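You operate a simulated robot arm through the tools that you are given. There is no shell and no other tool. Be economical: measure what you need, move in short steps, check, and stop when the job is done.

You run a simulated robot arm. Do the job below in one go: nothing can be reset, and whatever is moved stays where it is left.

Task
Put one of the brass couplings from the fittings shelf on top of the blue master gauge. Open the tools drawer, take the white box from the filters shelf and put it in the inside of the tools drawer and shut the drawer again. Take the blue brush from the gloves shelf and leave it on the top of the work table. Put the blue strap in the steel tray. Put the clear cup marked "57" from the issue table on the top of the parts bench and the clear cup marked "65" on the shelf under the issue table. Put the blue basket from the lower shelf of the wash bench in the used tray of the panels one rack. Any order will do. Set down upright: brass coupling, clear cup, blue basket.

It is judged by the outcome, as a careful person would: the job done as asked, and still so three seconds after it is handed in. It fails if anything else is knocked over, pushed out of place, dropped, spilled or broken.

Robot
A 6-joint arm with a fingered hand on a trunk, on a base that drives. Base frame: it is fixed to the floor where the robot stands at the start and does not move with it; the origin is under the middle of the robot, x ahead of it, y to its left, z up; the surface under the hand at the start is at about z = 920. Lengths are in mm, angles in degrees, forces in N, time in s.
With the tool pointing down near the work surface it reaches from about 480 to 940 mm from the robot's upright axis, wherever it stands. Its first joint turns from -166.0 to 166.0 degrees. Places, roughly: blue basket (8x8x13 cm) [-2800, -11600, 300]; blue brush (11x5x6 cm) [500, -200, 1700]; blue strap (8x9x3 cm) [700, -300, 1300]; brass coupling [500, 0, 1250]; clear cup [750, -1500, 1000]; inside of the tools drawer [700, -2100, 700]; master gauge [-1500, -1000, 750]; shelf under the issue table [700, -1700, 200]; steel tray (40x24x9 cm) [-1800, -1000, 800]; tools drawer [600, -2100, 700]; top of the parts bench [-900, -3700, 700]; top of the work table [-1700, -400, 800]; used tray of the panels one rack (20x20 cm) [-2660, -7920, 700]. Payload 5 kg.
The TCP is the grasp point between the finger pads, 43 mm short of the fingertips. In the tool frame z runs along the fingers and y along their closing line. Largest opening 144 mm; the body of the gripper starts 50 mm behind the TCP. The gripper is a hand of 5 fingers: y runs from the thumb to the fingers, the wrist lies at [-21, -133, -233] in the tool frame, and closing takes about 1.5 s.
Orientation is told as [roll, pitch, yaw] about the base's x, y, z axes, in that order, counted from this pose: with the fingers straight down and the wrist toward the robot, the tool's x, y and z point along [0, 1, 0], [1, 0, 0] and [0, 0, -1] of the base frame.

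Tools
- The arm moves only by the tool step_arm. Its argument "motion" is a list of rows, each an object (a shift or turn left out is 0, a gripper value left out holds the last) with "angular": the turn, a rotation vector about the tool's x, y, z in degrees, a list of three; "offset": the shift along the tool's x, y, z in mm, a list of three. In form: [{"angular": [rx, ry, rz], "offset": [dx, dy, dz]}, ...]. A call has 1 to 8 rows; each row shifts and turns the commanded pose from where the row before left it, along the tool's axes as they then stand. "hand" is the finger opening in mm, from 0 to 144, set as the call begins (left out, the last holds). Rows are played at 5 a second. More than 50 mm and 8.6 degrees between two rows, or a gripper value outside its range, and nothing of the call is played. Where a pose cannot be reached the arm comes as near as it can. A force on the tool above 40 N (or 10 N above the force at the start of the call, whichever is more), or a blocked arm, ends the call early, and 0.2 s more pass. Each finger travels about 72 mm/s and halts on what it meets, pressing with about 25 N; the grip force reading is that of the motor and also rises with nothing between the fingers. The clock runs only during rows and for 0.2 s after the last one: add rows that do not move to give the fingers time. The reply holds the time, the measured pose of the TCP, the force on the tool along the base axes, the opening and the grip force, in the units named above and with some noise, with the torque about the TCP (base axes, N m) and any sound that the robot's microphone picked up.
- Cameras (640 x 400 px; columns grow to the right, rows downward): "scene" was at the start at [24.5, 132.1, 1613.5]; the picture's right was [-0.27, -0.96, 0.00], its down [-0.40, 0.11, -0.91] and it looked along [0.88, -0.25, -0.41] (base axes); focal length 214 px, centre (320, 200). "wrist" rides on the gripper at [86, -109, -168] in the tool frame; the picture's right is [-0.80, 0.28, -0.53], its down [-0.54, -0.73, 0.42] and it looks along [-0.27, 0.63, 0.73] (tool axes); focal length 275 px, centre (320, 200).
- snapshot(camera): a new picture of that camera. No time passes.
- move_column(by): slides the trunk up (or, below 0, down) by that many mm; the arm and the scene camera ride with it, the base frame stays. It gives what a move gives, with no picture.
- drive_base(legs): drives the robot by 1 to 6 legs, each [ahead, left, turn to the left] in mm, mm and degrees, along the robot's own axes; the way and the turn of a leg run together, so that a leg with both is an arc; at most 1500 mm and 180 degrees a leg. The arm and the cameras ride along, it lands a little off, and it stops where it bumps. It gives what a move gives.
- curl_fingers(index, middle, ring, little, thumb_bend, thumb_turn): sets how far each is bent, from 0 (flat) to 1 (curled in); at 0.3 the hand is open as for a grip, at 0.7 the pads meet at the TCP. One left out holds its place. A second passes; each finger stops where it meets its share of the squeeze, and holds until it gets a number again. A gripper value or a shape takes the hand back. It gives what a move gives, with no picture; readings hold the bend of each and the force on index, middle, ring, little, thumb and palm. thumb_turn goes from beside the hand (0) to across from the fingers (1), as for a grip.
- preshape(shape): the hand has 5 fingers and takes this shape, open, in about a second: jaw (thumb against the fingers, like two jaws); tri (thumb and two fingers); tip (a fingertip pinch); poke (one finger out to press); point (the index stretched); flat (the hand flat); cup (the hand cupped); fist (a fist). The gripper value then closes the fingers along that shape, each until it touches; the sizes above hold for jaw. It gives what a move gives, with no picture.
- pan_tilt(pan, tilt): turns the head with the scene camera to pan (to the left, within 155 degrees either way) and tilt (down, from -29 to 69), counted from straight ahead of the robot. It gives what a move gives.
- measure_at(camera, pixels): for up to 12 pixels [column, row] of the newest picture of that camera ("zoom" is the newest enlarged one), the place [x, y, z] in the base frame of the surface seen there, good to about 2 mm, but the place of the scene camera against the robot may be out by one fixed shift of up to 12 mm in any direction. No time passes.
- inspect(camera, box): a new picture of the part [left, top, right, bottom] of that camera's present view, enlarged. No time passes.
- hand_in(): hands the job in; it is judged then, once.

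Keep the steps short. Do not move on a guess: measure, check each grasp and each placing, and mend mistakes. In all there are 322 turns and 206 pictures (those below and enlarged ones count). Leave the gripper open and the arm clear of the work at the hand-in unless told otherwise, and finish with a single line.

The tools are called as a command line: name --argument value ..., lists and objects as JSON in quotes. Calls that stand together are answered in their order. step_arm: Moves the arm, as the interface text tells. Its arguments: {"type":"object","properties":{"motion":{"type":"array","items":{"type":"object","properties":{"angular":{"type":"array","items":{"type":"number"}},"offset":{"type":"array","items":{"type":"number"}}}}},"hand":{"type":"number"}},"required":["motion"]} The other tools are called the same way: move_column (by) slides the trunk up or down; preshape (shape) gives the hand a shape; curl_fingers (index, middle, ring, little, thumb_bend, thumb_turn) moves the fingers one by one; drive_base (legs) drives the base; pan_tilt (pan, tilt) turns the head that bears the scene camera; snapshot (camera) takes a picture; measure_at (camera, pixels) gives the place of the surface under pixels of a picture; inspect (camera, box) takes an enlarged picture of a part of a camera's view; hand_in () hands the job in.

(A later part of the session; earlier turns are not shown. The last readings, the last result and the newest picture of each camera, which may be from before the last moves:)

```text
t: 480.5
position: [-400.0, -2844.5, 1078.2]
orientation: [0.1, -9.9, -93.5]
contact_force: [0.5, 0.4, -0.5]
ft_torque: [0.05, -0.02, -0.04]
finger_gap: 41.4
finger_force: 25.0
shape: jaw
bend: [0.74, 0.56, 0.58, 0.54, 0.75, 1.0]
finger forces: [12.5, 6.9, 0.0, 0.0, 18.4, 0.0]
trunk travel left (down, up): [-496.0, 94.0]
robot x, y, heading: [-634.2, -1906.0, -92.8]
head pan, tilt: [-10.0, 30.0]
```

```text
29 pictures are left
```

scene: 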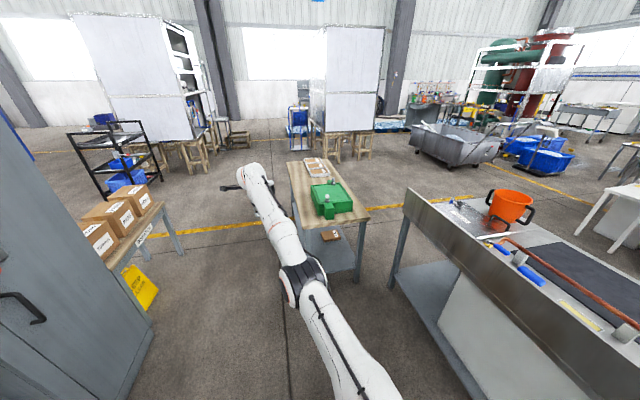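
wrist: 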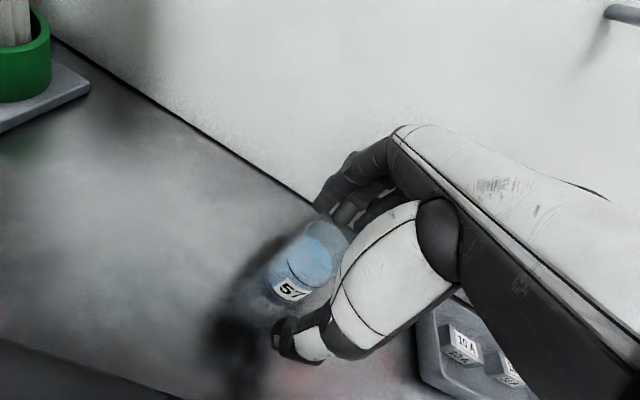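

inspect --camera "scene" --box '[270, 140, 390, 240]'

measure_at --camera "zoom" --pixels '[[140, 180], [160, 240], [190, 280], [200, 150], [300, 190], [330, 230], [470, 380], [250, 180], [180, 100], [520, 360]]'

```text
4.00 times, centred on (330, 190) of scene
```

zoom: 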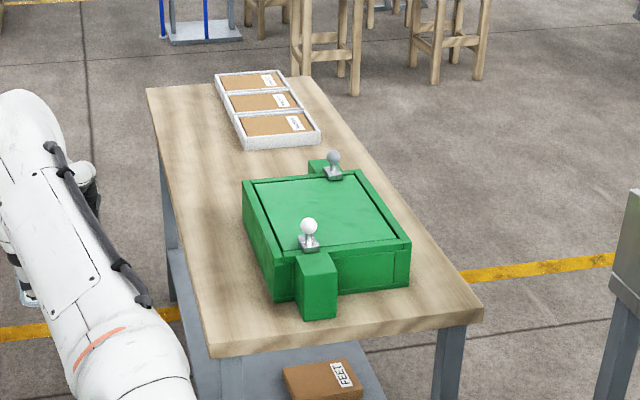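

```text
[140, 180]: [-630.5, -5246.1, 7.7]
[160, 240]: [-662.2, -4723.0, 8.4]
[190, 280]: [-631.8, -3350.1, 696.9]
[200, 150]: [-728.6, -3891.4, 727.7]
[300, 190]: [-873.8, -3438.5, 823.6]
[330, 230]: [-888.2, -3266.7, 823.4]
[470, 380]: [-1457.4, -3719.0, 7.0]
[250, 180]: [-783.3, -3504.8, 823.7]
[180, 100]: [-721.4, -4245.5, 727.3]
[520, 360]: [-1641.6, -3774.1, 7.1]
```

drive_base --legs '[[0, 0, 2.7], [0, -350, 0], [780, 0, 0]]'

snapshot --camera "wrist"

measure_at --camera "wrist" --pixels '[[200, 300], [150, 350], [250, 330], [300, 380], [100, 250], [200, 200], [250, 180]]'

```text
t: 486.9
position: [-672.9, -3599.0, 1078.0]
orientation: [0.1, -9.8, -89.3]
contact_force: [-0.4, 0.2, -1.1]
ft_torque: [0.01, -0.01, 0.04]
finger_gap: 41.2
finger_force: 24.9
shape: jaw
bend: [0.74, 0.56, 0.58, 0.54, 0.75, 1.0]
finger forces: [12.4, 6.9, 0.0, 0.0, 18.4, 0.0]
trunk travel left (down, up): [-496.0, 94.0]
robot x, y, heading: [-973.7, -2681.9, -88.2]
head pan, tilt: [-10.0, 30.0]
```

```text
27 pictures are left
```

wrist: 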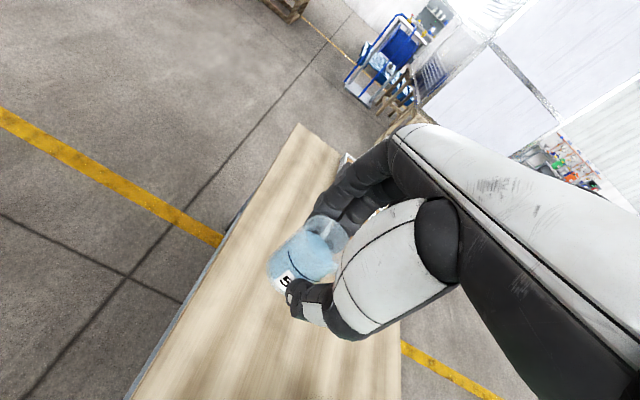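

```text
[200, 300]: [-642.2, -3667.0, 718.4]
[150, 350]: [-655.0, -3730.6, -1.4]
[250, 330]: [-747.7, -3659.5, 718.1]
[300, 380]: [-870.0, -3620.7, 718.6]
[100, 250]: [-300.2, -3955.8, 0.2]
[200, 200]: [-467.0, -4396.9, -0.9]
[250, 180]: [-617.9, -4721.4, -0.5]
```

drive_base --legs '[[98, -88, 0]]'

snapshot --camera "wrist"

measure_at --camera "wrist" --pixels '[[200, 300], [250, 330], [300, 380], [240, 260], [270, 220], [350, 160], [300, 200]]'

```text
t: 488.1
position: [-750.1, -3678.5, 1078.7]
orientation: [0.0, -9.8, -90.8]
contact_force: [1.2, 0.2, -0.6]
ft_torque: [0.0, 0.01, -0.03]
finger_gap: 41.2
finger_force: 25.2
shape: jaw
bend: [0.74, 0.56, 0.58, 0.54, 0.75, 1.0]
finger forces: [12.5, 6.9, 0.0, 0.0, 18.5, 0.1]
trunk travel left (down, up): [-496.0, 94.0]
robot x, y, heading: [-1026.9, -2755.9, -89.6]
head pan, tilt: [-10.0, 30.0]
stopped in leg 1: the robot was blocked; the commanded pose is now the measured one
```

```text
26 pictures are left
```

wrist: 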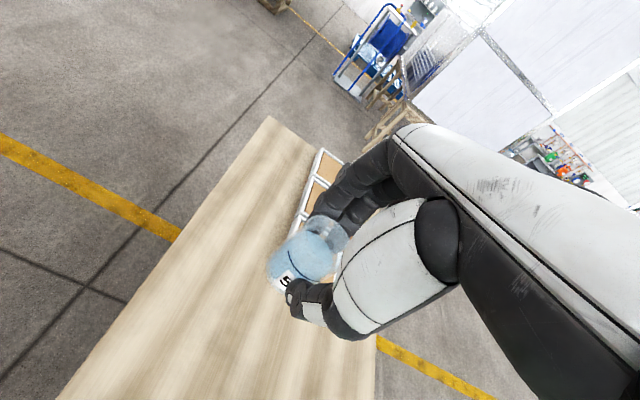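

```text
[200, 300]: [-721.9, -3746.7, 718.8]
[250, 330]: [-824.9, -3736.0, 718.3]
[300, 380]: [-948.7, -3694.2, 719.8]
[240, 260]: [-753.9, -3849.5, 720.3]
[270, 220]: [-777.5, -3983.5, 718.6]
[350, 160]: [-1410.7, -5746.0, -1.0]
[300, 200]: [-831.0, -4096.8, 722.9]
```

I lower by the arm (trunk stays high) so the forearm stays above the green box.

step_arm --motion '[{"offset": [0, -8, 42]}, {"offset": [0, -8, 42]}, {"offset": [0, -8, 42]}, {"offset": [0, -8, 42]}, {"offset": [0, -8, 42]}, {}]'

snapshot --camera "scene"

```text
t: 489.5
position: [-740.1, -3701.5, 873.2]
orientation: [0.0, -9.6, -90.7]
contact_force: [-0.9, -0.2, -0.8]
ft_torque: [0.04, -0.02, 0.03]
finger_gap: 41.1
finger_force: 24.7
shape: jaw
bend: [0.74, 0.56, 0.58, 0.54, 0.75, 1.0]
finger forces: [12.7, 6.9, 0.0, 0.1, 18.4, 0.0]
out of reach, approached as far as the arm can: row 1, 2, 3
trunk travel left (down, up): [-496.0, 94.0]
robot x, y, heading: [-1027.0, -2750.0, -89.9]
head pan, tilt: [-10.0, 30.0]
```

```text
25 pictures are left
```

scene: 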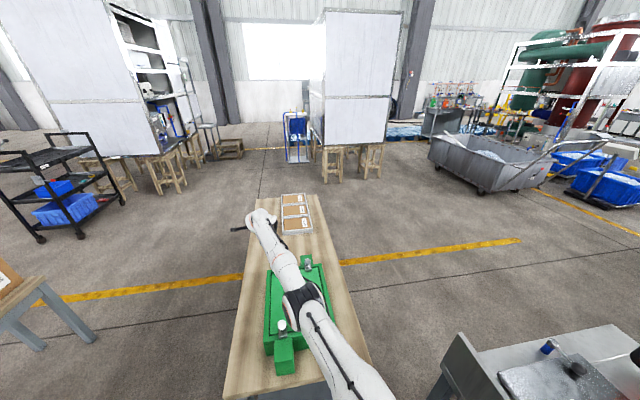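

step_arm --motion '[{"offset": [0, -6, 35]}, {"offset": [0, -5, 27]}, {"offset": [0, -1, 8]}, {}]'

snapshot --camera "wrist"

step_arm --motion '[{"offset": [0, -0.7, 4]}, {"offset": [0, -0.4, 2]}, {"offset": [0, -0.3, 2]}, {}]'

```text
t: 490.5
position: [-740.7, -3699.8, 798.8]
orientation: [0.0, -9.7, -90.8]
contact_force: [0.2, -0.6, -0.5]
ft_torque: [-0.02, 0.05, -0.02]
finger_gap: 41.0
finger_force: 24.8
shape: jaw
bend: [0.74, 0.56, 0.58, 0.54, 0.75, 1.0]
finger forces: [12.5, 6.9, 0.0, 0.0, 18.4, 0.0]
trunk travel left (down, up): [-496.0, 94.0]
robot x, y, heading: [-1025.6, -2753.0, -89.5]
head pan, tilt: [-10.0, 30.0]
```

```text
24 pictures are left
```

wrist: 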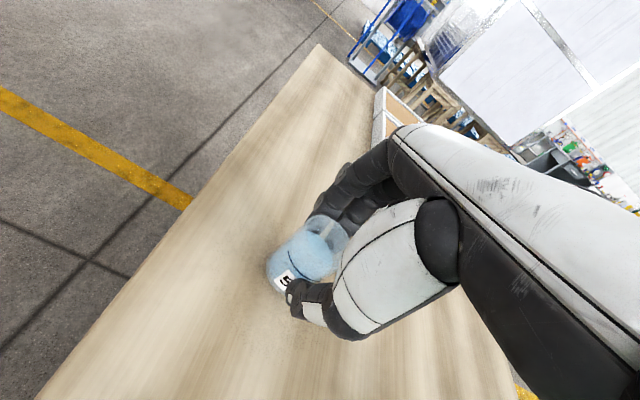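

```text
t: 491.5
position: [-739.5, -3698.3, 790.0]
orientation: [0.0, -9.8, -90.8]
contact_force: [-0.2, 0.3, -0.9]
ft_torque: [0.03, 0.01, 0.0]
finger_gap: 40.9
finger_force: 24.7
shape: jaw
bend: [0.74, 0.56, 0.58, 0.54, 0.75, 1.0]
finger forces: [12.5, 6.9, 0.0, 0.1, 18.4, 0.0]
trunk travel left (down, up): [-496.0, 94.0]
robot x, y, heading: [-1024.7, -2752.1, -89.7]
head pan, tilt: [-10.0, 30.0]
```

step_arm --motion '[{"offset": [0, -0.3, 2]}, {}]'

step_arm --motion '[{"offset": [0, -0.2, 1.5]}, {}]'

```text
t: 492.1
position: [-741.8, -3699.2, 789.0]
orientation: [0.0, -9.7, -90.7]
contact_force: [0.3, 0.1, -0.8]
ft_torque: [0.03, 0.04, 0.02]
finger_gap: 41.1
finger_force: 24.8
shape: jaw
bend: [0.74, 0.56, 0.58, 0.54, 0.75, 1.0]
finger forces: [12.7, 6.9, 0.1, 0.1, 18.4, 0.0]
trunk travel left (down, up): [-496.0, 94.0]
robot x, y, heading: [-1025.0, -2758.2, -89.9]
head pan, tilt: [-10.0, 30.0]
```

```text
t: 492.7
position: [-740.1, -3697.8, 788.6]
orientation: [0.0, -9.8, -90.9]
contact_force: [0.6, 0.3, -0.3]
ft_torque: [-0.01, -0.01, -0.03]
finger_gap: 41.1
finger_force: 24.6
shape: jaw
bend: [0.74, 0.56, 0.58, 0.54, 0.75, 1.0]
finger forces: [12.6, 6.9, 0.1, 0.0, 18.4, 0.0]
trunk travel left (down, up): [-496.0, 94.0]
robot x, y, heading: [-1024.0, -2753.5, -89.8]
head pan, tilt: [-10.0, 30.0]
```

step_arm --motion '[{"offset": [0, -0.3, 1.5]}, {}]'

step_arm --motion '[{"offset": [0, -0.3, 1.5]}, {}]'

```text
t: 493.3
position: [-740.6, -3698.8, 788.4]
orientation: [0.0, -9.9, -90.8]
contact_force: [-0.5, -1.0, 6.2]
ft_torque: [-0.06, -0.01, 0.02]
finger_gap: 41.4
finger_force: 25.0
shape: jaw
bend: [0.74, 0.56, 0.58, 0.54, 0.75, 1.0]
finger forces: [13.1, 7.6, 0.0, 0.1, 19.5, 0.0]
trunk travel left (down, up): [-496.0, 94.0]
robot x, y, heading: [-1025.5, -2753.8, -89.7]
head pan, tilt: [-10.0, 30.0]
```

```text
t: 493.9
position: [-740.2, -3699.2, 785.5]
orientation: [0.0, -10.1, -90.8]
contact_force: [-0.7, -1.0, 11.3]
ft_torque: [-0.14, 0.05, 0.02]
finger_gap: 41.6
finger_force: 24.8
shape: jaw
bend: [0.74, 0.56, 0.58, 0.54, 0.75, 1.0]
finger forces: [14.0, 8.4, 0.0, 0.0, 20.4, 0.1]
trunk travel left (down, up): [-496.0, 94.0]
robot x, y, heading: [-1024.3, -2755.4, -89.8]
head pan, tilt: [-10.0, 30.0]
```

On the bench (11 N). Open, rise, check.

step_arm --motion '[{}, {}, {}, {}]' --hand 60

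step_arm --motion '[{}, {}, {}]' --hand 100

move_column --by 90

snapshot --camera "wrist"

```text
t: 494.9
position: [-740.8, -3698.9, 784.1]
orientation: [0.0, -9.8, -90.8]
contact_force: [0.9, 0.1, -0.9]
ft_torque: [0.02, -0.02, -0.01]
finger_gap: 59.7
finger_force: 0.0
shape: jaw
bend: [0.74, 0.48, 0.46, 0.43, 0.72, 1.0]
finger forces: [0.0, 0.0, 0.1, 0.0, 0.0, 0.1]
trunk travel left (down, up): [-496.0, 94.0]
robot x, y, heading: [-1025.9, -2752.6, -89.5]
head pan, tilt: [-10.0, 30.0]
```

```text
t: 495.7
position: [-740.9, -3698.8, 785.1]
orientation: [0.0, -9.8, -90.8]
contact_force: [0.3, -0.2, 0.0]
ft_torque: [-0.03, 0.0, 0.03]
finger_gap: 99.3
finger_force: 0.1
shape: jaw
bend: [0.27, 0.38, 0.35, 0.35, 0.6, 0.99]
finger forces: [0.1, 0.1, 0.1, 0.0, 0.0, 0.0]
trunk travel left (down, up): [-496.0, 94.0]
robot x, y, heading: [-1024.4, -2754.5, -89.8]
head pan, tilt: [-10.0, 30.0]
```

```text
t: 497.0
position: [-740.1, -3698.6, 873.4]
orientation: [0.0, -9.7, -90.8]
contact_force: [-0.4, 0.4, -1.1]
ft_torque: [0.0, 0.03, 0.0]
finger_gap: 99.3
finger_force: 0.0
shape: jaw
bend: [0.27, 0.38, 0.35, 0.35, 0.6, 0.99]
finger forces: [0.0, 0.0, 0.0, 0.1, 0.0, 0.0]
trunk travel left (down, up): [-586.0, 4.0]
robot x, y, heading: [-1025.8, -2755.5, -89.8]
head pan, tilt: [-10.0, 30.0]
```

```text
23 pictures are left
```

wrist: 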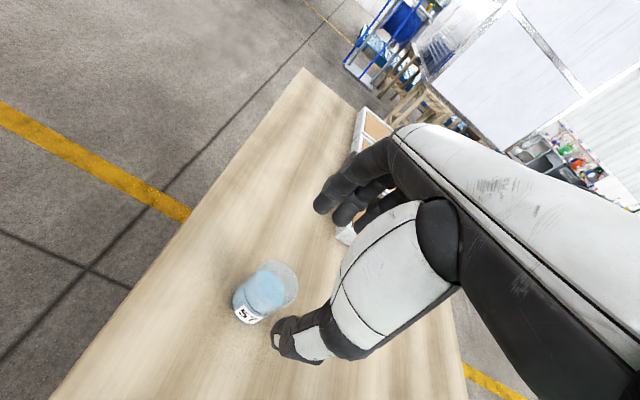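

step_arm --motion '[{"offset": [0, 8, -45]}, {"offset": [0, 8, -45]}, {"offset": [0, 8, -45]}, {"offset": [0, 8, -45]}, {"offset": [0, 8, -45]}, {"offset": [0, 8, -45]}, {}]'

drive_base --legs '[[-250, 150, 0]]'

pan_tilt --pan -15 --tilt 15

snapshot --camera "scene"

```text
t: 498.6
position: [-743.2, -3680.3, 1143.6]
orientation: [0.0, -9.8, -90.8]
contact_force: [1.0, -0.9, -0.1]
ft_torque: [0.02, -0.03, 0.01]
finger_gap: 100.0
finger_force: 0.0
shape: jaw
bend: [0.27, 0.38, 0.35, 0.35, 0.6, 0.99]
finger forces: [0.1, 0.0, 0.0, 0.1, 0.1, 0.1]
out of reach, approached as far as the arm can: row 5, 6
trunk travel left (down, up): [-586.0, 4.0]
robot x, y, heading: [-1024.0, -2752.5, -89.6]
head pan, tilt: [-10.0, 30.0]
```

```text
t: 500.6
position: [-588.9, -3426.0, 1143.5]
orientation: [0.1, -9.9, -90.7]
contact_force: [0.4, 0.0, -0.1]
ft_torque: [-0.05, 0.03, 0.0]
finger_gap: 99.7
finger_force: 0.1
shape: jaw
bend: [0.27, 0.38, 0.35, 0.35, 0.6, 0.99]
finger forces: [0.0, 0.1, 0.1, 0.1, 0.0, 0.0]
trunk travel left (down, up): [-586.0, 4.0]
robot x, y, heading: [-870.5, -2497.0, -89.5]
head pan, tilt: [-10.0, 30.0]
```

```text
t: 501.4
position: [-588.8, -3425.6, 1143.3]
orientation: [0.1, -9.8, -90.8]
contact_force: [-0.4, -0.6, 0.1]
ft_torque: [0.0, -0.01, -0.05]
finger_gap: 99.9
finger_force: 0.0
shape: jaw
bend: [0.27, 0.38, 0.35, 0.35, 0.6, 0.99]
finger forces: [0.0, 0.0, 0.1, 0.1, 0.0, 0.0]
trunk travel left (down, up): [-586.0, 4.0]
robot x, y, heading: [-873.5, -2498.9, -89.7]
head pan, tilt: [-15.0, 15.0]
```

```text
22 pictures are left
```

scene: 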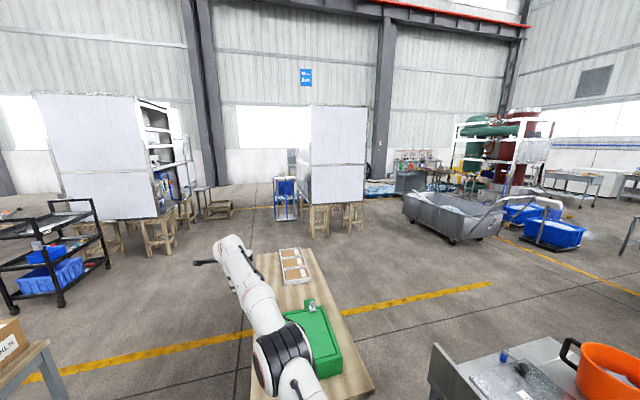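

measure_at --camera "scene" --pixels '[[325, 235], [375, 235], [285, 215], [225, 215], [430, 240], [160, 250], [390, 215], [300, 180], [400, 160], [430, 260], [220, 240], [480, 215]]'

```text
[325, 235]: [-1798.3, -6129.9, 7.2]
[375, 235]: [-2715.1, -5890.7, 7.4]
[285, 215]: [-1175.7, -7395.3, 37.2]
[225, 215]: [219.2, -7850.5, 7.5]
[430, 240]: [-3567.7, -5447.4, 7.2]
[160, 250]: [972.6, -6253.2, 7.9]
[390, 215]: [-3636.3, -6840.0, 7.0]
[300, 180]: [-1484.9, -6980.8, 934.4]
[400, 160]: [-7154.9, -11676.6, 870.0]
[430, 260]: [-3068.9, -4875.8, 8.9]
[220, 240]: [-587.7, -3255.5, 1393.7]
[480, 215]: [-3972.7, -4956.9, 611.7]
```

Cup 57 is down. Now the long drive to the basket: first leg down the aisle left of the parts bench.

drive_base --legs '[[0, 620, 0], [1500, 0, 0], [1500, 0, 0]]'

pan_tilt --pan -15 --tilt 20

snapshot --camera "scene"

measure_at --camera "scene" --pixels '[[320, 200], [250, 200], [380, 200], [320, 260], [200, 220], [450, 220], [420, 180], [350, 230], [280, 230]]'

```text
t: 513.3
position: [-136.0, -5059.1, 1142.6]
orientation: [0.1, -9.8, -96.0]
contact_force: [0.2, -0.2, 0.6]
ft_torque: [-0.04, -0.01, 0.0]
finger_gap: 99.9
finger_force: 0.1
shape: jaw
bend: [0.27, 0.38, 0.35, 0.35, 0.6, 0.99]
finger forces: [0.1, 0.0, 0.0, 0.0, 0.1, 0.0]
trunk travel left (down, up): [-586.0, 4.0]
robot x, y, heading: [-332.5, -4108.5, -95.0]
head pan, tilt: [-15.0, 15.0]
stopped in leg 3: the robot was blocked; the commanded pose is now the measured one
```

```text
t: 513.9
position: [-134.8, -5059.1, 1142.9]
orientation: [0.0, -9.8, -96.0]
contact_force: [-0.2, -0.5, 0.0]
ft_torque: [0.01, 0.01, 0.0]
finger_gap: 99.7
finger_force: 0.1
shape: jaw
bend: [0.27, 0.38, 0.35, 0.35, 0.6, 0.99]
finger forces: [0.0, 0.0, 0.0, 0.1, 0.0, 0.1]
trunk travel left (down, up): [-586.0, 4.0]
robot x, y, heading: [-333.9, -4104.9, -94.9]
head pan, tilt: [-15.0, 20.0]
```

```text
21 pictures are left
```

scene: 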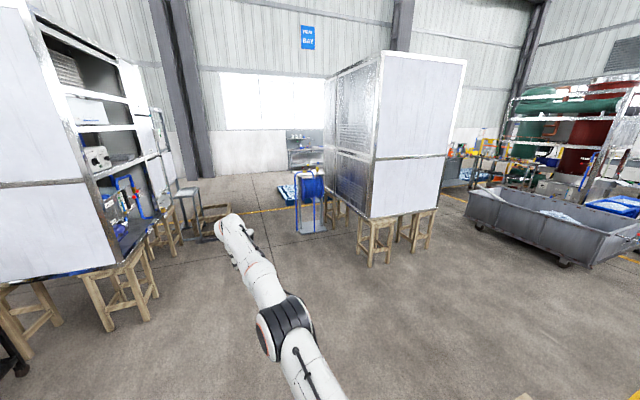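

```text
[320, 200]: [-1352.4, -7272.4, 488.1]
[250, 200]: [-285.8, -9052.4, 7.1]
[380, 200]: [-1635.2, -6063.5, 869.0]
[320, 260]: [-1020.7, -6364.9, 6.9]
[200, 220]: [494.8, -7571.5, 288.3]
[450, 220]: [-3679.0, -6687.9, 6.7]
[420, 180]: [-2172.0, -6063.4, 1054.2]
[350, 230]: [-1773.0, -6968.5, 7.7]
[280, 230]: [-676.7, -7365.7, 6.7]
```

The base brushed the bench side. I move left a bit and check that cup 57 is still standing.

drive_base --legs '[[0, 150, 5]]'

pan_tilt --pan -128 --tilt 45

snapshot --camera "scene"

```text
t: 515.3
position: [99.7, -5043.0, 1143.0]
orientation: [0.0, -9.8, -90.9]
contact_force: [0.7, 0.3, -0.4]
ft_torque: [-0.02, 0.06, -0.01]
finger_gap: 99.8
finger_force: 0.0
shape: jaw
bend: [0.27, 0.38, 0.35, 0.35, 0.6, 0.99]
finger forces: [0.0, 0.0, 0.0, 0.0, 0.1, 0.0]
trunk travel left (down, up): [-586.0, 4.0]
robot x, y, heading: [-185.8, -4114.7, -90.1]
head pan, tilt: [-15.0, 20.0]
```

```text
t: 517.2
position: [97.3, -5042.0, 1143.4]
orientation: [0.0, -9.8, -90.9]
contact_force: [-0.4, -0.2, 0.2]
ft_torque: [0.01, -0.01, 0.02]
finger_gap: 99.9
finger_force: 0.0
shape: jaw
bend: [0.27, 0.38, 0.35, 0.35, 0.6, 0.99]
finger forces: [0.1, 0.0, 0.0, 0.1, 0.1, 0.0]
trunk travel left (down, up): [-586.0, 4.0]
robot x, y, heading: [-183.5, -4114.7, -89.7]
head pan, tilt: [-128.0, 45.0]
```

```text
20 pictures are left
```

scene: 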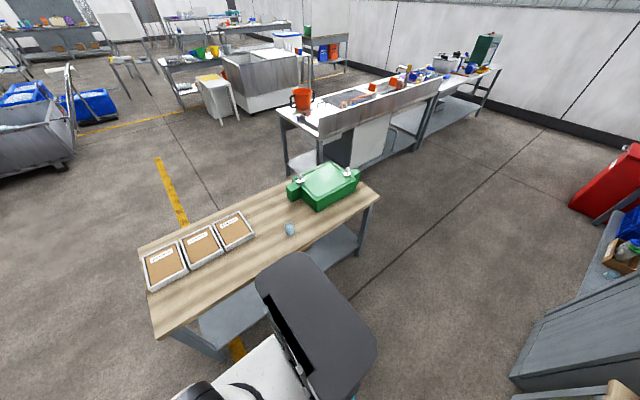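

drive_base --legs '[[600, 0, 0], [0, -220, 0], [1500, 0, 0], [1500, 0, 0]]'

pan_tilt --pan -35 --tilt 20

snapshot --camera "scene"

measure_at --camera "scene" --pixels '[[320, 250], [400, 250], [250, 200], [320, 200], [450, 250], [200, 230], [380, 180], [250, 170], [500, 200], [150, 250]]'

```text
t: 536.3
position: [-149.8, -8728.2, 1143.0]
orientation: [0.0, -9.8, -93.5]
contact_force: [-1.0, -0.1, -0.6]
ft_torque: [0.01, 0.01, 0.0]
finger_gap: 99.7
finger_force: 0.0
shape: jaw
bend: [0.27, 0.38, 0.35, 0.35, 0.6, 0.99]
finger forces: [0.0, 0.0, 0.0, 0.1, 0.0, 0.0]
trunk travel left (down, up): [-586.0, 4.0]
robot x, y, heading: [-393.6, -7786.5, -92.6]
head pan, tilt: [-128.0, 45.0]
```

```text
t: 537.9
position: [-150.2, -8727.5, 1143.0]
orientation: [0.0, -9.8, -93.5]
contact_force: [0.3, 0.0, -0.5]
ft_torque: [-0.02, -0.03, 0.0]
finger_gap: 99.9
finger_force: 0.0
shape: jaw
bend: [0.27, 0.38, 0.35, 0.35, 0.6, 0.99]
finger forces: [0.0, 0.0, 0.0, 0.0, 0.0, 0.1]
trunk travel left (down, up): [-586.0, 4.0]
robot x, y, heading: [-387.3, -7785.6, -92.8]
head pan, tilt: [-35.0, 20.0]
```

```text
19 pictures are left
```

scene: 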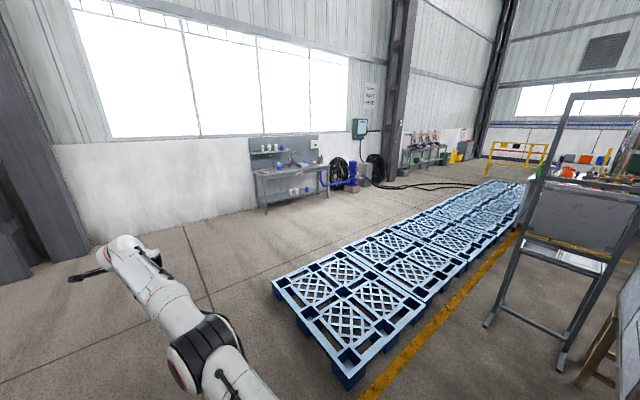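

```text
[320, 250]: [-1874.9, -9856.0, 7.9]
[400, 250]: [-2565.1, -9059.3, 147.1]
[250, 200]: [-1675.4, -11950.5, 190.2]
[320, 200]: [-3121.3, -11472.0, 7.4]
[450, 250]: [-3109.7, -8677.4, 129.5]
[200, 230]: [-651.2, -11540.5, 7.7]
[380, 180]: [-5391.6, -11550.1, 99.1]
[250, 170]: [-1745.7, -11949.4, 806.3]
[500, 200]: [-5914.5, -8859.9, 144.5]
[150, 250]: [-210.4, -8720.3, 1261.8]
```

drive_base --legs '[[0, 0, 2.8], [1400, 0, 0], [1350, 0, 0], [0, -1300, 0], [0, -1200, 0]]'

pan_tilt --pan 15 --tilt 35

snapshot --camera "scene"

```text
t: 563.7
position: [-2670.2, -11457.5, 1143.0]
orientation: [0.1, -9.8, -92.2]
contact_force: [0.1, -0.3, -1.6]
ft_torque: [-0.01, -0.02, 0.02]
finger_gap: 100.0
finger_force: 0.1
shape: jaw
bend: [0.27, 0.38, 0.35, 0.35, 0.6, 0.99]
finger forces: [0.1, 0.0, 0.1, 0.0, 0.0, 0.0]
trunk travel left (down, up): [-586.0, 4.0]
robot x, y, heading: [-2928.4, -10521.1, -91.1]
head pan, tilt: [-35.0, 20.0]
```

```text
t: 564.9
position: [-2670.9, -11457.4, 1143.7]
orientation: [0.0, -9.8, -92.3]
contact_force: [0.4, -0.6, 0.5]
ft_torque: [-0.02, 0.0, -0.02]
finger_gap: 100.0
finger_force: 0.0
shape: jaw
bend: [0.27, 0.38, 0.35, 0.35, 0.6, 0.99]
finger forces: [0.0, 0.0, 0.0, 0.1, 0.0, 0.1]
trunk travel left (down, up): [-586.0, 4.0]
robot x, y, heading: [-2933.8, -10521.9, -91.0]
head pan, tilt: [15.0, 35.0]
```

```text
18 pictures are left
```

scene: 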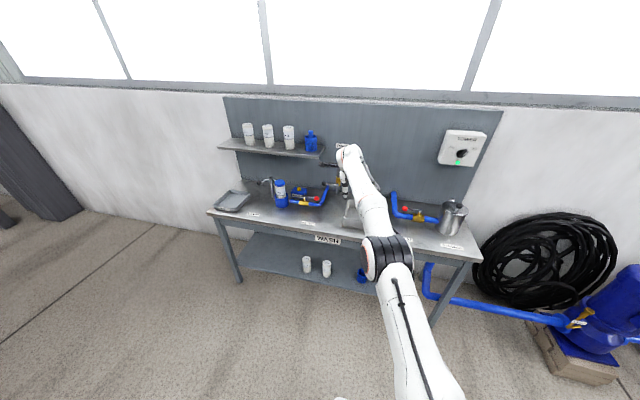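

inspect --camera "scene" --box '[280, 220, 440, 320]'

measure_at --camera "zoom" --pixels '[[325, 215], [325, 235], [315, 225], [250, 240], [250, 280], [190, 195], [110, 175], [335, 205], [180, 90], [300, 60]]'

```text
4.00 times, centred on (360, 270) of scene
```

zoom: 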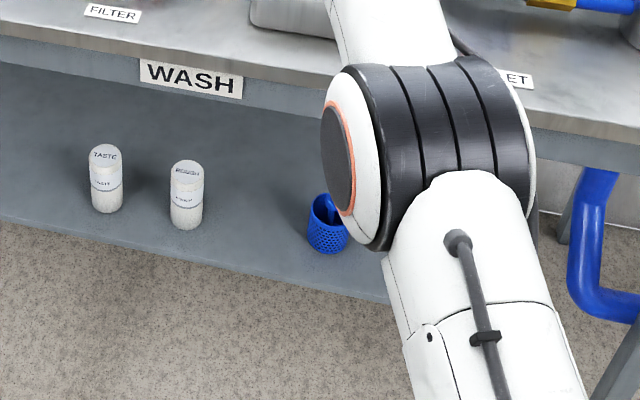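

```text
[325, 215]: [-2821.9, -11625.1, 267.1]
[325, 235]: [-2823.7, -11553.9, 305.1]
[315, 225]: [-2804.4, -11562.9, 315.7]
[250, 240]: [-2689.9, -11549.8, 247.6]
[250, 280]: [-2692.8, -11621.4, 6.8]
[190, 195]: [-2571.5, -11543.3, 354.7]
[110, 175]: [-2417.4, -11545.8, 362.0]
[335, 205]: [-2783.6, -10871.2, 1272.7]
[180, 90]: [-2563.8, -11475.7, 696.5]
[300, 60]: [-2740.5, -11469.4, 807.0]
```

drive_base --legs '[[-350, -150, 1.0]]'

move_column --by -400

move_column --by -186

step_arm --motion '[{"angular": [-5, 0, 0], "offset": [0, -8, 40]}, {"angular": [-5, 0, 0], "offset": [0, -10, 40]}, {"offset": [0, -14, 35]}, {}]' --hand 120

snapshot --camera "wrist"

```text
t: 567.3
position: [-2806.1, -11104.5, 1144.3]
orientation: [0.0, -9.8, -91.3]
contact_force: [0.8, 0.7, -0.1]
ft_torque: [0.0, -0.02, -0.02]
finger_gap: 99.8
finger_force: 0.1
shape: jaw
bend: [0.27, 0.38, 0.35, 0.35, 0.6, 0.99]
finger forces: [0.0, 0.0, 0.0, 0.0, 0.0, 0.1]
trunk travel left (down, up): [-586.0, 4.0]
robot x, y, heading: [-3077.8, -10172.0, -90.3]
head pan, tilt: [15.0, 35.0]
```

```text
t: 571.1
position: [-2805.9, -11103.1, 743.4]
orientation: [0.0, -9.7, -91.3]
contact_force: [-0.1, -0.4, -0.5]
ft_torque: [-0.01, 0.01, 0.02]
finger_gap: 99.9
finger_force: 0.1
shape: jaw
bend: [0.27, 0.38, 0.35, 0.35, 0.6, 0.99]
finger forces: [0.0, 0.1, 0.0, 0.0, 0.1, 0.0]
trunk travel left (down, up): [-186.0, 404.0]
robot x, y, heading: [-3077.8, -10172.3, -90.2]
head pan, tilt: [15.0, 35.0]
```

```text
t: 573.2
position: [-2805.5, -11103.4, 556.4]
orientation: [0.0, -9.8, -91.3]
contact_force: [0.6, -0.6, 0.5]
ft_torque: [0.01, -0.03, 0.0]
finger_gap: 100.0
finger_force: 0.0
shape: jaw
bend: [0.27, 0.38, 0.35, 0.35, 0.6, 0.99]
finger forces: [0.0, 0.0, 0.0, 0.0, 0.0, 0.0]
trunk travel left (down, up): [0.0, 590.0]
robot x, y, heading: [-3079.6, -10169.2, -90.1]
head pan, tilt: [15.0, 35.0]
```

```text
t: 574.2
position: [-2805.8, -11102.3, 438.6]
orientation: [0.0, -19.8, -91.3]
contact_force: [0.1, -0.5, -0.1]
ft_torque: [0.01, 0.0, -0.02]
finger_gap: 119.8
finger_force: 0.1
shape: jaw
bend: [0.26, 0.33, 0.32, 0.32, 0.48, 0.99]
finger forces: [0.0, 0.0, 0.1, 0.1, 0.0, 0.0]
trunk travel left (down, up): [0.0, 590.0]
robot x, y, heading: [-3079.8, -10175.9, -90.2]
head pan, tilt: [15.0, 35.0]
```

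```text
16 pictures are left
```

wrist: 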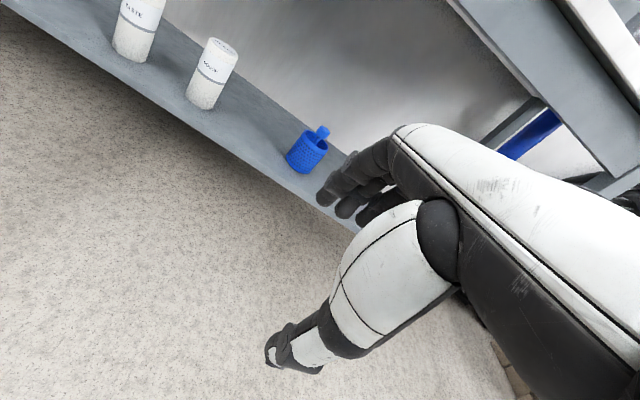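

inspect --camera "wrist" --box '[265, 110, 365, 185]'

measure_at --camera "zoom" --pixels '[[240, 160], [290, 190], [190, 170], [330, 220], [260, 290], [160, 270], [250, 330], [370, 120], [300, 140], [340, 150], [230, 240]]'

```text
5.33 times, centred on (315, 148) of wrist
```

zoom: 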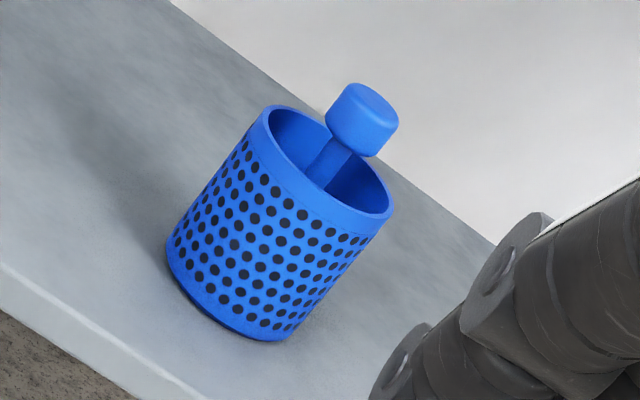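

```text
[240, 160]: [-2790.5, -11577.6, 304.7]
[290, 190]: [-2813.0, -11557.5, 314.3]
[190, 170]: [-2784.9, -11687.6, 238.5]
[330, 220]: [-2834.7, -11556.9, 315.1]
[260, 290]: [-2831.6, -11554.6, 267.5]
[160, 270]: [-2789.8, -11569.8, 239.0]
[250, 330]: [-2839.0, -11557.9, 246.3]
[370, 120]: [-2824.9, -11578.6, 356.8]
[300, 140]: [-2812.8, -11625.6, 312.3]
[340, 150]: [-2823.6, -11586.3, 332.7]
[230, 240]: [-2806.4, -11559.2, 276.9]
```

step_arm --motion '[{"angular": [5, 0, 0]}, {"angular": [5, 0, 0]}, {}, {}]' --hand 72

drive_base --legs '[[0, -19, 0], [410, 0, 0]]'

snapshot --camera "wrist"

measure_at --camera "wrist" --pixels '[[295, 220], [300, 225], [290, 235], [280, 250], [305, 215], [285, 225]]'

```text
t: 575.2
position: [-2804.8, -11101.5, 436.9]
orientation: [0.0, -9.8, -91.3]
contact_force: [0.3, -0.1, 0.3]
ft_torque: [0.02, 0.01, 0.0]
finger_gap: 72.6
finger_force: 0.1
shape: jaw
bend: [0.74, 0.45, 0.42, 0.4, 0.7, 1.0]
finger forces: [0.1, 0.1, 0.0, 0.0, 0.0, 0.0]
trunk travel left (down, up): [0.0, 590.0]
robot x, y, heading: [-3083.3, -10174.9, -90.1]
head pan, tilt: [15.0, 35.0]
```

```text
t: 578.1
position: [-2825.1, -11515.8, 437.7]
orientation: [0.1, -9.8, -91.2]
contact_force: [-0.4, -0.2, -0.5]
ft_torque: [-0.01, 0.03, 0.0]
finger_gap: 72.7
finger_force: 0.1
shape: jaw
bend: [0.74, 0.45, 0.42, 0.4, 0.7, 1.0]
finger forces: [0.0, 0.0, 0.1, 0.1, 0.0, 0.0]
trunk travel left (down, up): [0.0, 590.0]
robot x, y, heading: [-3099.7, -10583.8, -90.1]
head pan, tilt: [15.0, 35.0]
```

```text
14 pictures are left
```

wrist: 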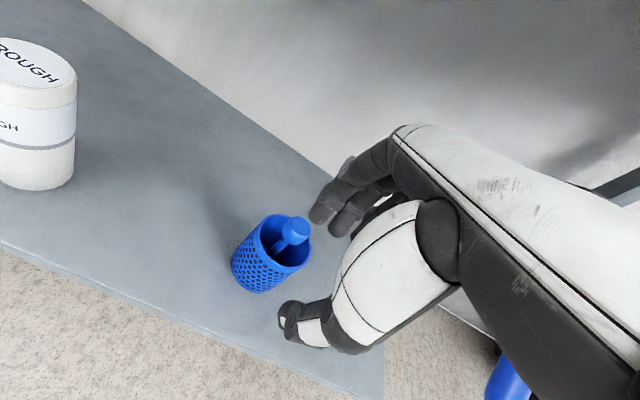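

```text
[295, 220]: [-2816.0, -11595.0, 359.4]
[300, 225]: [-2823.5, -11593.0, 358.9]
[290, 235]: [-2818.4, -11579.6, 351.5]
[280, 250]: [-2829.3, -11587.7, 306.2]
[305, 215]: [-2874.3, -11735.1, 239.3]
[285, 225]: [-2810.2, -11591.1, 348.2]
```

drive_base --legs '[[70, 4, 0]]'

step_arm --motion '[{"offset": [0, -4, 25]}, {"offset": [0, -4, 22]}, {}]'

step_arm --motion '[{}, {}, {}, {}, {}, {}, {}]' --hand 5

snapshot --camera "wrist"

```text
t: 579.1
position: [-2823.4, -11584.4, 436.8]
orientation: [0.0, -9.8, -91.3]
contact_force: [0.1, -0.2, -0.6]
ft_torque: [0.01, -0.01, 0.01]
finger_gap: 72.6
finger_force: 0.1
shape: jaw
bend: [0.74, 0.45, 0.42, 0.4, 0.7, 1.0]
finger forces: [0.0, 0.1, 0.1, 0.0, 0.1, 0.0]
trunk travel left (down, up): [0.0, 590.0]
robot x, y, heading: [-3101.6, -10653.8, -90.2]
head pan, tilt: [15.0, 35.0]
```

```text
t: 579.9
position: [-2824.6, -11586.1, 392.1]
orientation: [0.0, -9.7, -91.3]
contact_force: [-0.3, 0.4, -1.1]
ft_torque: [0.02, 0.0, -0.01]
finger_gap: 72.4
finger_force: 0.1
shape: jaw
bend: [0.74, 0.45, 0.42, 0.4, 0.7, 1.0]
finger forces: [0.0, 0.0, 0.0, 0.0, 0.0, 0.0]
trunk travel left (down, up): [0.0, 590.0]
robot x, y, heading: [-3100.4, -10659.0, -90.1]
head pan, tilt: [15.0, 35.0]
```

```text
t: 581.5
position: [-2825.4, -11587.0, 390.8]
orientation: [0.1, -9.8, -91.3]
contact_force: [0.3, 0.4, -0.3]
ft_torque: [0.03, -0.01, -0.01]
finger_gap: 20.7
finger_force: 25.5
shape: jaw
bend: [0.73, 0.63, 0.66, 0.65, 0.74, 1.0]
finger forces: [13.3, 6.0, 0.0, 0.0, 20.5, 0.0]
trunk travel left (down, up): [0.0, 590.0]
robot x, y, heading: [-3100.3, -10655.9, -90.1]
head pan, tilt: [15.0, 35.0]
```

```text
13 pictures are left
```

wrist: 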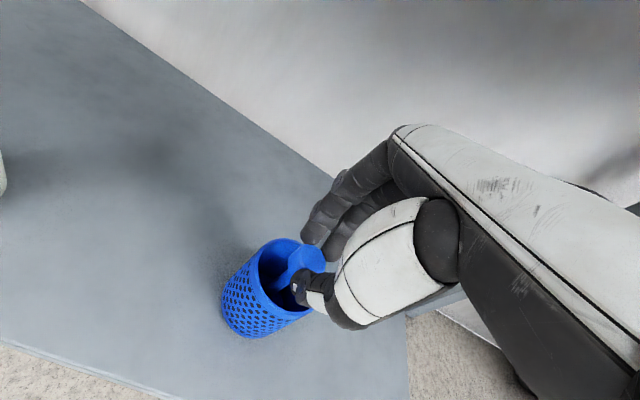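

Knob gripped. Lift a little by trunk and back out.

move_column --by 35

drive_base --legs '[[-500, 0, 0]]'

snapshot --camera "wrist"

```text
t: 582.3
position: [-2825.2, -11588.5, 425.5]
orientation: [0.0, -9.8, -91.3]
contact_force: [0.0, 0.2, -1.1]
ft_torque: [0.0, -0.02, 0.0]
finger_gap: 20.8
finger_force: 25.3
shape: jaw
bend: [0.73, 0.63, 0.66, 0.65, 0.74, 1.0]
finger forces: [13.3, 6.0, 0.1, 0.1, 20.6, 0.0]
trunk travel left (down, up): [-35.0, 555.0]
robot x, y, heading: [-3097.5, -10658.9, -90.3]
head pan, tilt: [15.0, 35.0]
```

```text
t: 585.4
position: [-2816.6, -11063.5, 426.3]
orientation: [-0.1, -9.8, -90.8]
contact_force: [-0.2, 0.1, -0.3]
ft_torque: [0.03, -0.01, 0.0]
finger_gap: 20.9
finger_force: 24.7
shape: jaw
bend: [0.73, 0.63, 0.66, 0.65, 0.74, 1.0]
finger forces: [13.5, 6.2, 0.1, 0.0, 20.7, 0.1]
trunk travel left (down, up): [-35.0, 555.0]
robot x, y, heading: [-3096.1, -10137.9, -90.0]
head pan, tilt: [15.0, 35.0]
```

```text
12 pictures are left
```

wrist: 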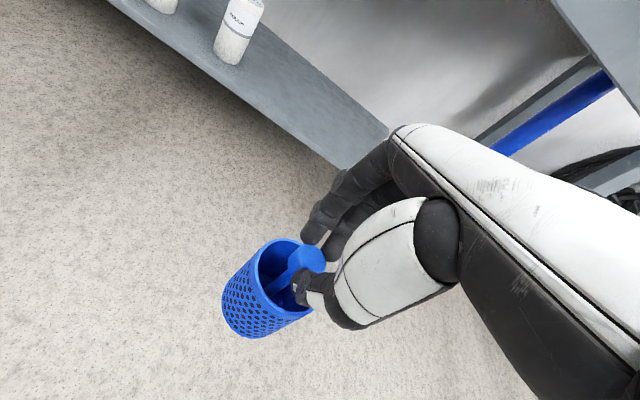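

move_column --by 400

drive_base --legs '[[0, 1350, 0], [0, 1300, 0], [-1200, 0, 0], [-1000, 0, 0], [0, 0, -90]]'

pan_tilt --pan -10 --tilt 25

snapshot --camera "scene"

```text
t: 589.2
position: [-2817.1, -11062.6, 824.8]
orientation: [0.0, -9.8, -90.8]
contact_force: [0.1, 0.5, -0.9]
ft_torque: [0.01, 0.01, -0.02]
finger_gap: 21.1
finger_force: 24.4
shape: jaw
bend: [0.73, 0.63, 0.66, 0.65, 0.74, 1.0]
finger forces: [13.4, 6.2, 0.1, 0.0, 20.6, 0.0]
trunk travel left (down, up): [-435.0, 155.0]
robot x, y, heading: [-3098.1, -10137.9, -89.9]
head pan, tilt: [15.0, 35.0]
```

```text
t: 616.4
position: [-1280.2, -8271.2, 826.0]
orientation: [0.0, -9.8, -179.8]
contact_force: [-0.8, -0.4, -0.3]
ft_torque: [0.0, -0.01, 0.0]
finger_gap: 21.1
finger_force: 24.9
shape: jaw
bend: [0.73, 0.63, 0.66, 0.65, 0.74, 1.0]
finger forces: [13.4, 6.4, 0.0, 0.0, 20.0, 0.1]
trunk travel left (down, up): [-435.0, 155.0]
robot x, y, heading: [-355.4, -7972.0, -178.6]
head pan, tilt: [15.0, 35.0]
```

```text
t: 617.2
position: [-1278.6, -8271.4, 825.7]
orientation: [0.0, -9.8, -179.7]
contact_force: [1.4, 0.1, 0.0]
ft_torque: [-0.02, 0.0, -0.01]
finger_gap: 20.7
finger_force: 25.4
shape: jaw
bend: [0.73, 0.63, 0.66, 0.65, 0.74, 1.0]
finger forces: [13.4, 6.3, 0.0, 0.1, 20.0, 0.0]
trunk travel left (down, up): [-435.0, 155.0]
robot x, y, heading: [-351.2, -7973.8, -178.7]
head pan, tilt: [-10.0, 25.0]
```

```text
11 pictures are left
```

scene: 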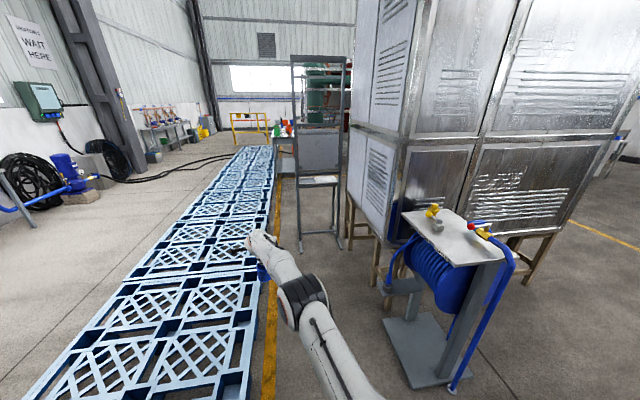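

inspect --camera "scene" --box '[260, 50, 400, 260]'

measure_at --camera "zoom" --pixels '[[320, 248], [300, 252], [350, 248], [295, 280], [345, 280], [320, 200], [270, 190], [360, 190], [290, 360], [365, 340], [300, 130]]'

```text
1.90 times, centred on (330, 155) of scene
```

zoom: 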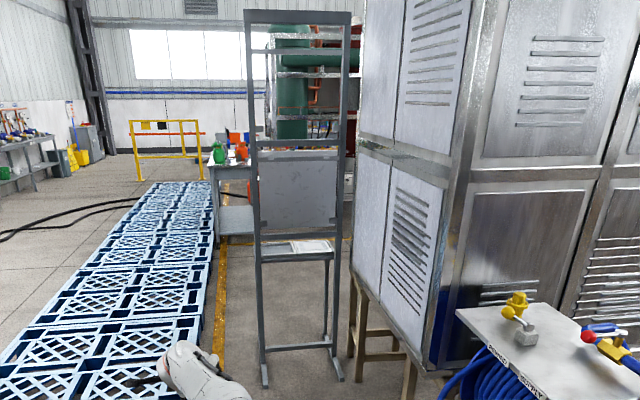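

```text
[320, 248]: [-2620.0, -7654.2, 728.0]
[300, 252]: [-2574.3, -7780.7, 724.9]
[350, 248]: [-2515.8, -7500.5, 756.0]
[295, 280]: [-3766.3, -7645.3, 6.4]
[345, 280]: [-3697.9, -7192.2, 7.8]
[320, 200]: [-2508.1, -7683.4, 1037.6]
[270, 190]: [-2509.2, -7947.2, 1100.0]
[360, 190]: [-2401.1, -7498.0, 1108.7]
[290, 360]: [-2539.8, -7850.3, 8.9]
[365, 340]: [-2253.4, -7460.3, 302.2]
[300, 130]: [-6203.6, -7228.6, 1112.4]
```

drive_base --legs '[[650, 0, -1.4]]'

pan_tilt --pan -5 --tilt 25

inspect --camera "scene" --box '[220, 60, 460, 260]'

```text
t: 620.9
position: [-1945.6, -8245.4, 826.5]
orientation: [0.0, -9.9, 178.3]
contact_force: [-0.3, -1.3, -0.2]
ft_torque: [0.02, -0.01, -0.02]
finger_gap: 21.0
finger_force: 24.7
shape: jaw
bend: [0.73, 0.63, 0.66, 0.65, 0.74, 1.0]
finger forces: [13.4, 6.4, 0.0, 0.1, 20.0, 0.1]
trunk travel left (down, up): [-435.0, 155.0]
robot x, y, heading: [-1016.9, -7976.6, 179.3]
head pan, tilt: [-10.0, 25.0]
```

```text
t: 621.6
position: [-1944.5, -8244.7, 826.1]
orientation: [0.0, -9.8, 178.5]
contact_force: [-0.8, -1.3, -0.8]
ft_torque: [-0.01, -0.03, -0.01]
finger_gap: 20.6
finger_force: 24.8
shape: jaw
bend: [0.73, 0.63, 0.66, 0.65, 0.74, 1.0]
finger forces: [13.4, 6.5, 0.0, 0.0, 20.1, 0.1]
trunk travel left (down, up): [-435.0, 155.0]
robot x, y, heading: [-1012.5, -7976.8, 179.2]
head pan, tilt: [-5.0, 25.0]
```

```text
2.00 times, centred on (340, 160) of scene
```

zoom: 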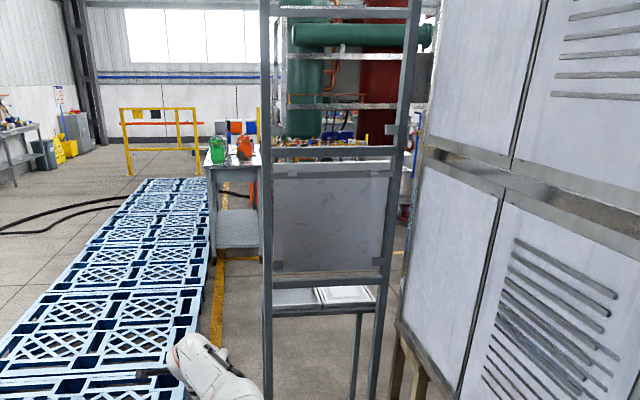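

measure_at --camera "zoom" --pixels '[[203, 300], [208, 240], [195, 340], [222, 300], [268, 390], [370, 390], [340, 292], [295, 298], [345, 300], [375, 270], [240, 350]]'

```text
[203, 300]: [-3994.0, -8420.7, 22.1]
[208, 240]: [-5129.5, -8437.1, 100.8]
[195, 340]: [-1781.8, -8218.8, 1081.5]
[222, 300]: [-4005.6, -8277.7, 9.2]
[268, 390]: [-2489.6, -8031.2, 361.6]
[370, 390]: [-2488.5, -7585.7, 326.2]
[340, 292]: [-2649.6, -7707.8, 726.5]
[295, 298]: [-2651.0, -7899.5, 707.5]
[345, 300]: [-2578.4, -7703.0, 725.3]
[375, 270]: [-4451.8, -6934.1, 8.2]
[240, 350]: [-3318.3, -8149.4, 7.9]
```

The used tray (about (-2655,-7905), floor ~699) lies on the west side of the rack; from this side the opening is too low. I raise the basket and drive around the north of the panels.

move_column --by 155

step_arm --motion '[{"offset": [0, 8, -45]}, {"offset": [0, 8, -45]}, {"offset": [0, 8, -45]}, {}]'

drive_base --legs '[[-760, 0, 0], [0, 0, -90], [1300, 0, 0], [1300, 0, 0]]'

```text
t: 623.4
position: [-1944.6, -8245.8, 980.0]
orientation: [0.0, -9.8, 178.4]
contact_force: [-0.3, -0.1, -2.1]
ft_torque: [0.01, -0.02, -0.01]
finger_gap: 20.7
finger_force: 24.7
shape: jaw
bend: [0.73, 0.63, 0.66, 0.65, 0.74, 1.0]
finger forces: [13.3, 6.4, 0.0, 0.1, 19.9, 0.1]
trunk travel left (down, up): [-590.0, 0.0]
robot x, y, heading: [-1014.1, -7974.3, 179.3]
head pan, tilt: [-5.0, 25.0]
```

```text
t: 624.4
position: [-1947.2, -8246.3, 1115.3]
orientation: [0.0, -9.8, 178.4]
contact_force: [0.3, 0.4, -0.7]
ft_torque: [-0.02, -0.05, 0.0]
finger_gap: 20.6
finger_force: 24.7
shape: jaw
bend: [0.73, 0.63, 0.67, 0.65, 0.74, 1.0]
finger forces: [13.5, 6.5, 0.1, 0.0, 20.0, 0.1]
trunk travel left (down, up): [-590.0, 0.0]
robot x, y, heading: [-1011.7, -7978.0, 179.4]
head pan, tilt: [-5.0, 25.0]
```

```text
t: 644.5
position: [-587.0, -4457.9, 1115.7]
orientation: [-0.1, -9.8, 89.7]
contact_force: [-0.5, -0.7, 0.1]
ft_torque: [0.03, 0.02, 0.0]
finger_gap: 17.9
finger_force: 25.4
shape: jaw
bend: [0.73, 0.72, 0.67, 0.65, 0.8, 1.0]
finger forces: [0.0, 0.0, 0.0, 0.0, 0.0, 0.1]
trunk travel left (down, up): [-590.0, 0.0]
robot x, y, heading: [-297.1, -5382.9, 90.8]
head pan, tilt: [-5.0, 25.0]
```

Finger readings changed: check the grip.

snapshot --camera "wrist"

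```text
8 pictures are left
```

wrist: 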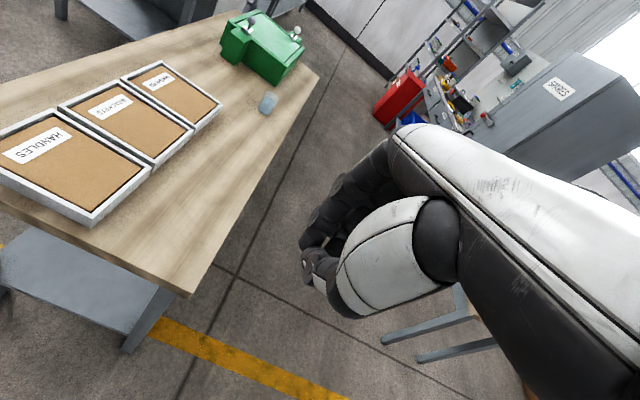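

The basket slipped out on the way. I look back along the path for it.

pan_tilt --pan 155 --tilt 28

snapshot --camera "scene"

```text
t: 646.9
position: [-585.2, -4457.5, 1116.4]
orientation: [0.0, -9.8, 89.6]
contact_force: [-0.1, -0.2, -0.4]
ft_torque: [-0.02, 0.01, -0.01]
finger_gap: 18.1
finger_force: 24.6
shape: jaw
bend: [0.73, 0.72, 0.67, 0.65, 0.8, 1.0]
finger forces: [0.2, 0.0, 0.1, 0.0, 0.0, 0.1]
trunk travel left (down, up): [-590.0, 0.0]
robot x, y, heading: [-296.7, -5380.3, 90.8]
head pan, tilt: [154.7, 28.0]
```

```text
7 pictures are left
```

scene: 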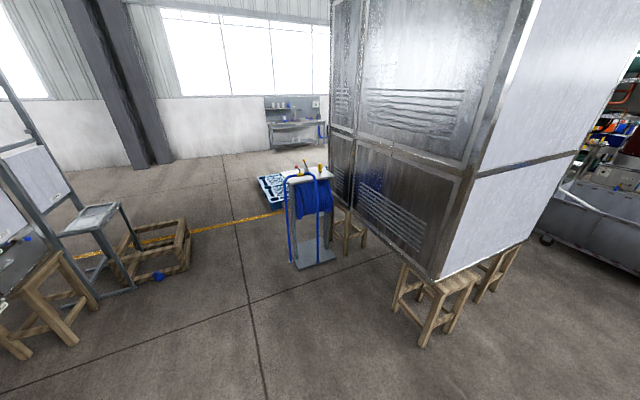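

measure_at --camera "scene" --pixels '[[158, 277], [155, 275], [162, 279], [150, 290], [175, 285], [125, 270], [185, 265], [100, 295], [27, 238]]'

inspect --camera "scene" --box '[110, 240, 210, 310]'

```text
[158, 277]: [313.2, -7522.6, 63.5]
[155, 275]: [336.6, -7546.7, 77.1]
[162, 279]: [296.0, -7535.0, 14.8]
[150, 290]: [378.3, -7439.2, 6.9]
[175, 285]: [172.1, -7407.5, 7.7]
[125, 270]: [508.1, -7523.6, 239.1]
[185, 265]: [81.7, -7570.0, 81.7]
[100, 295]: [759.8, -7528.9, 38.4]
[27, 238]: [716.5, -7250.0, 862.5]
```

```text
5.71 times, centred on (160, 275) of scene
```

zoom: 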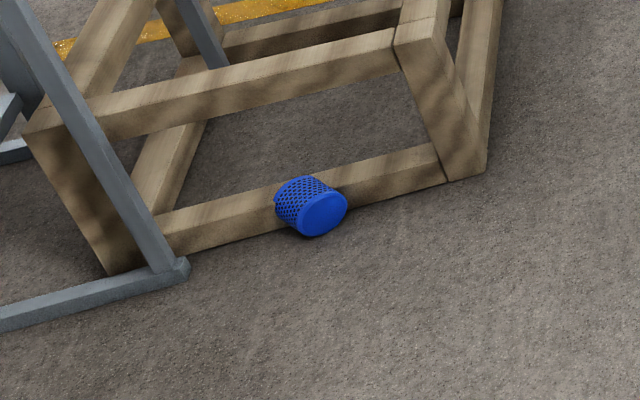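

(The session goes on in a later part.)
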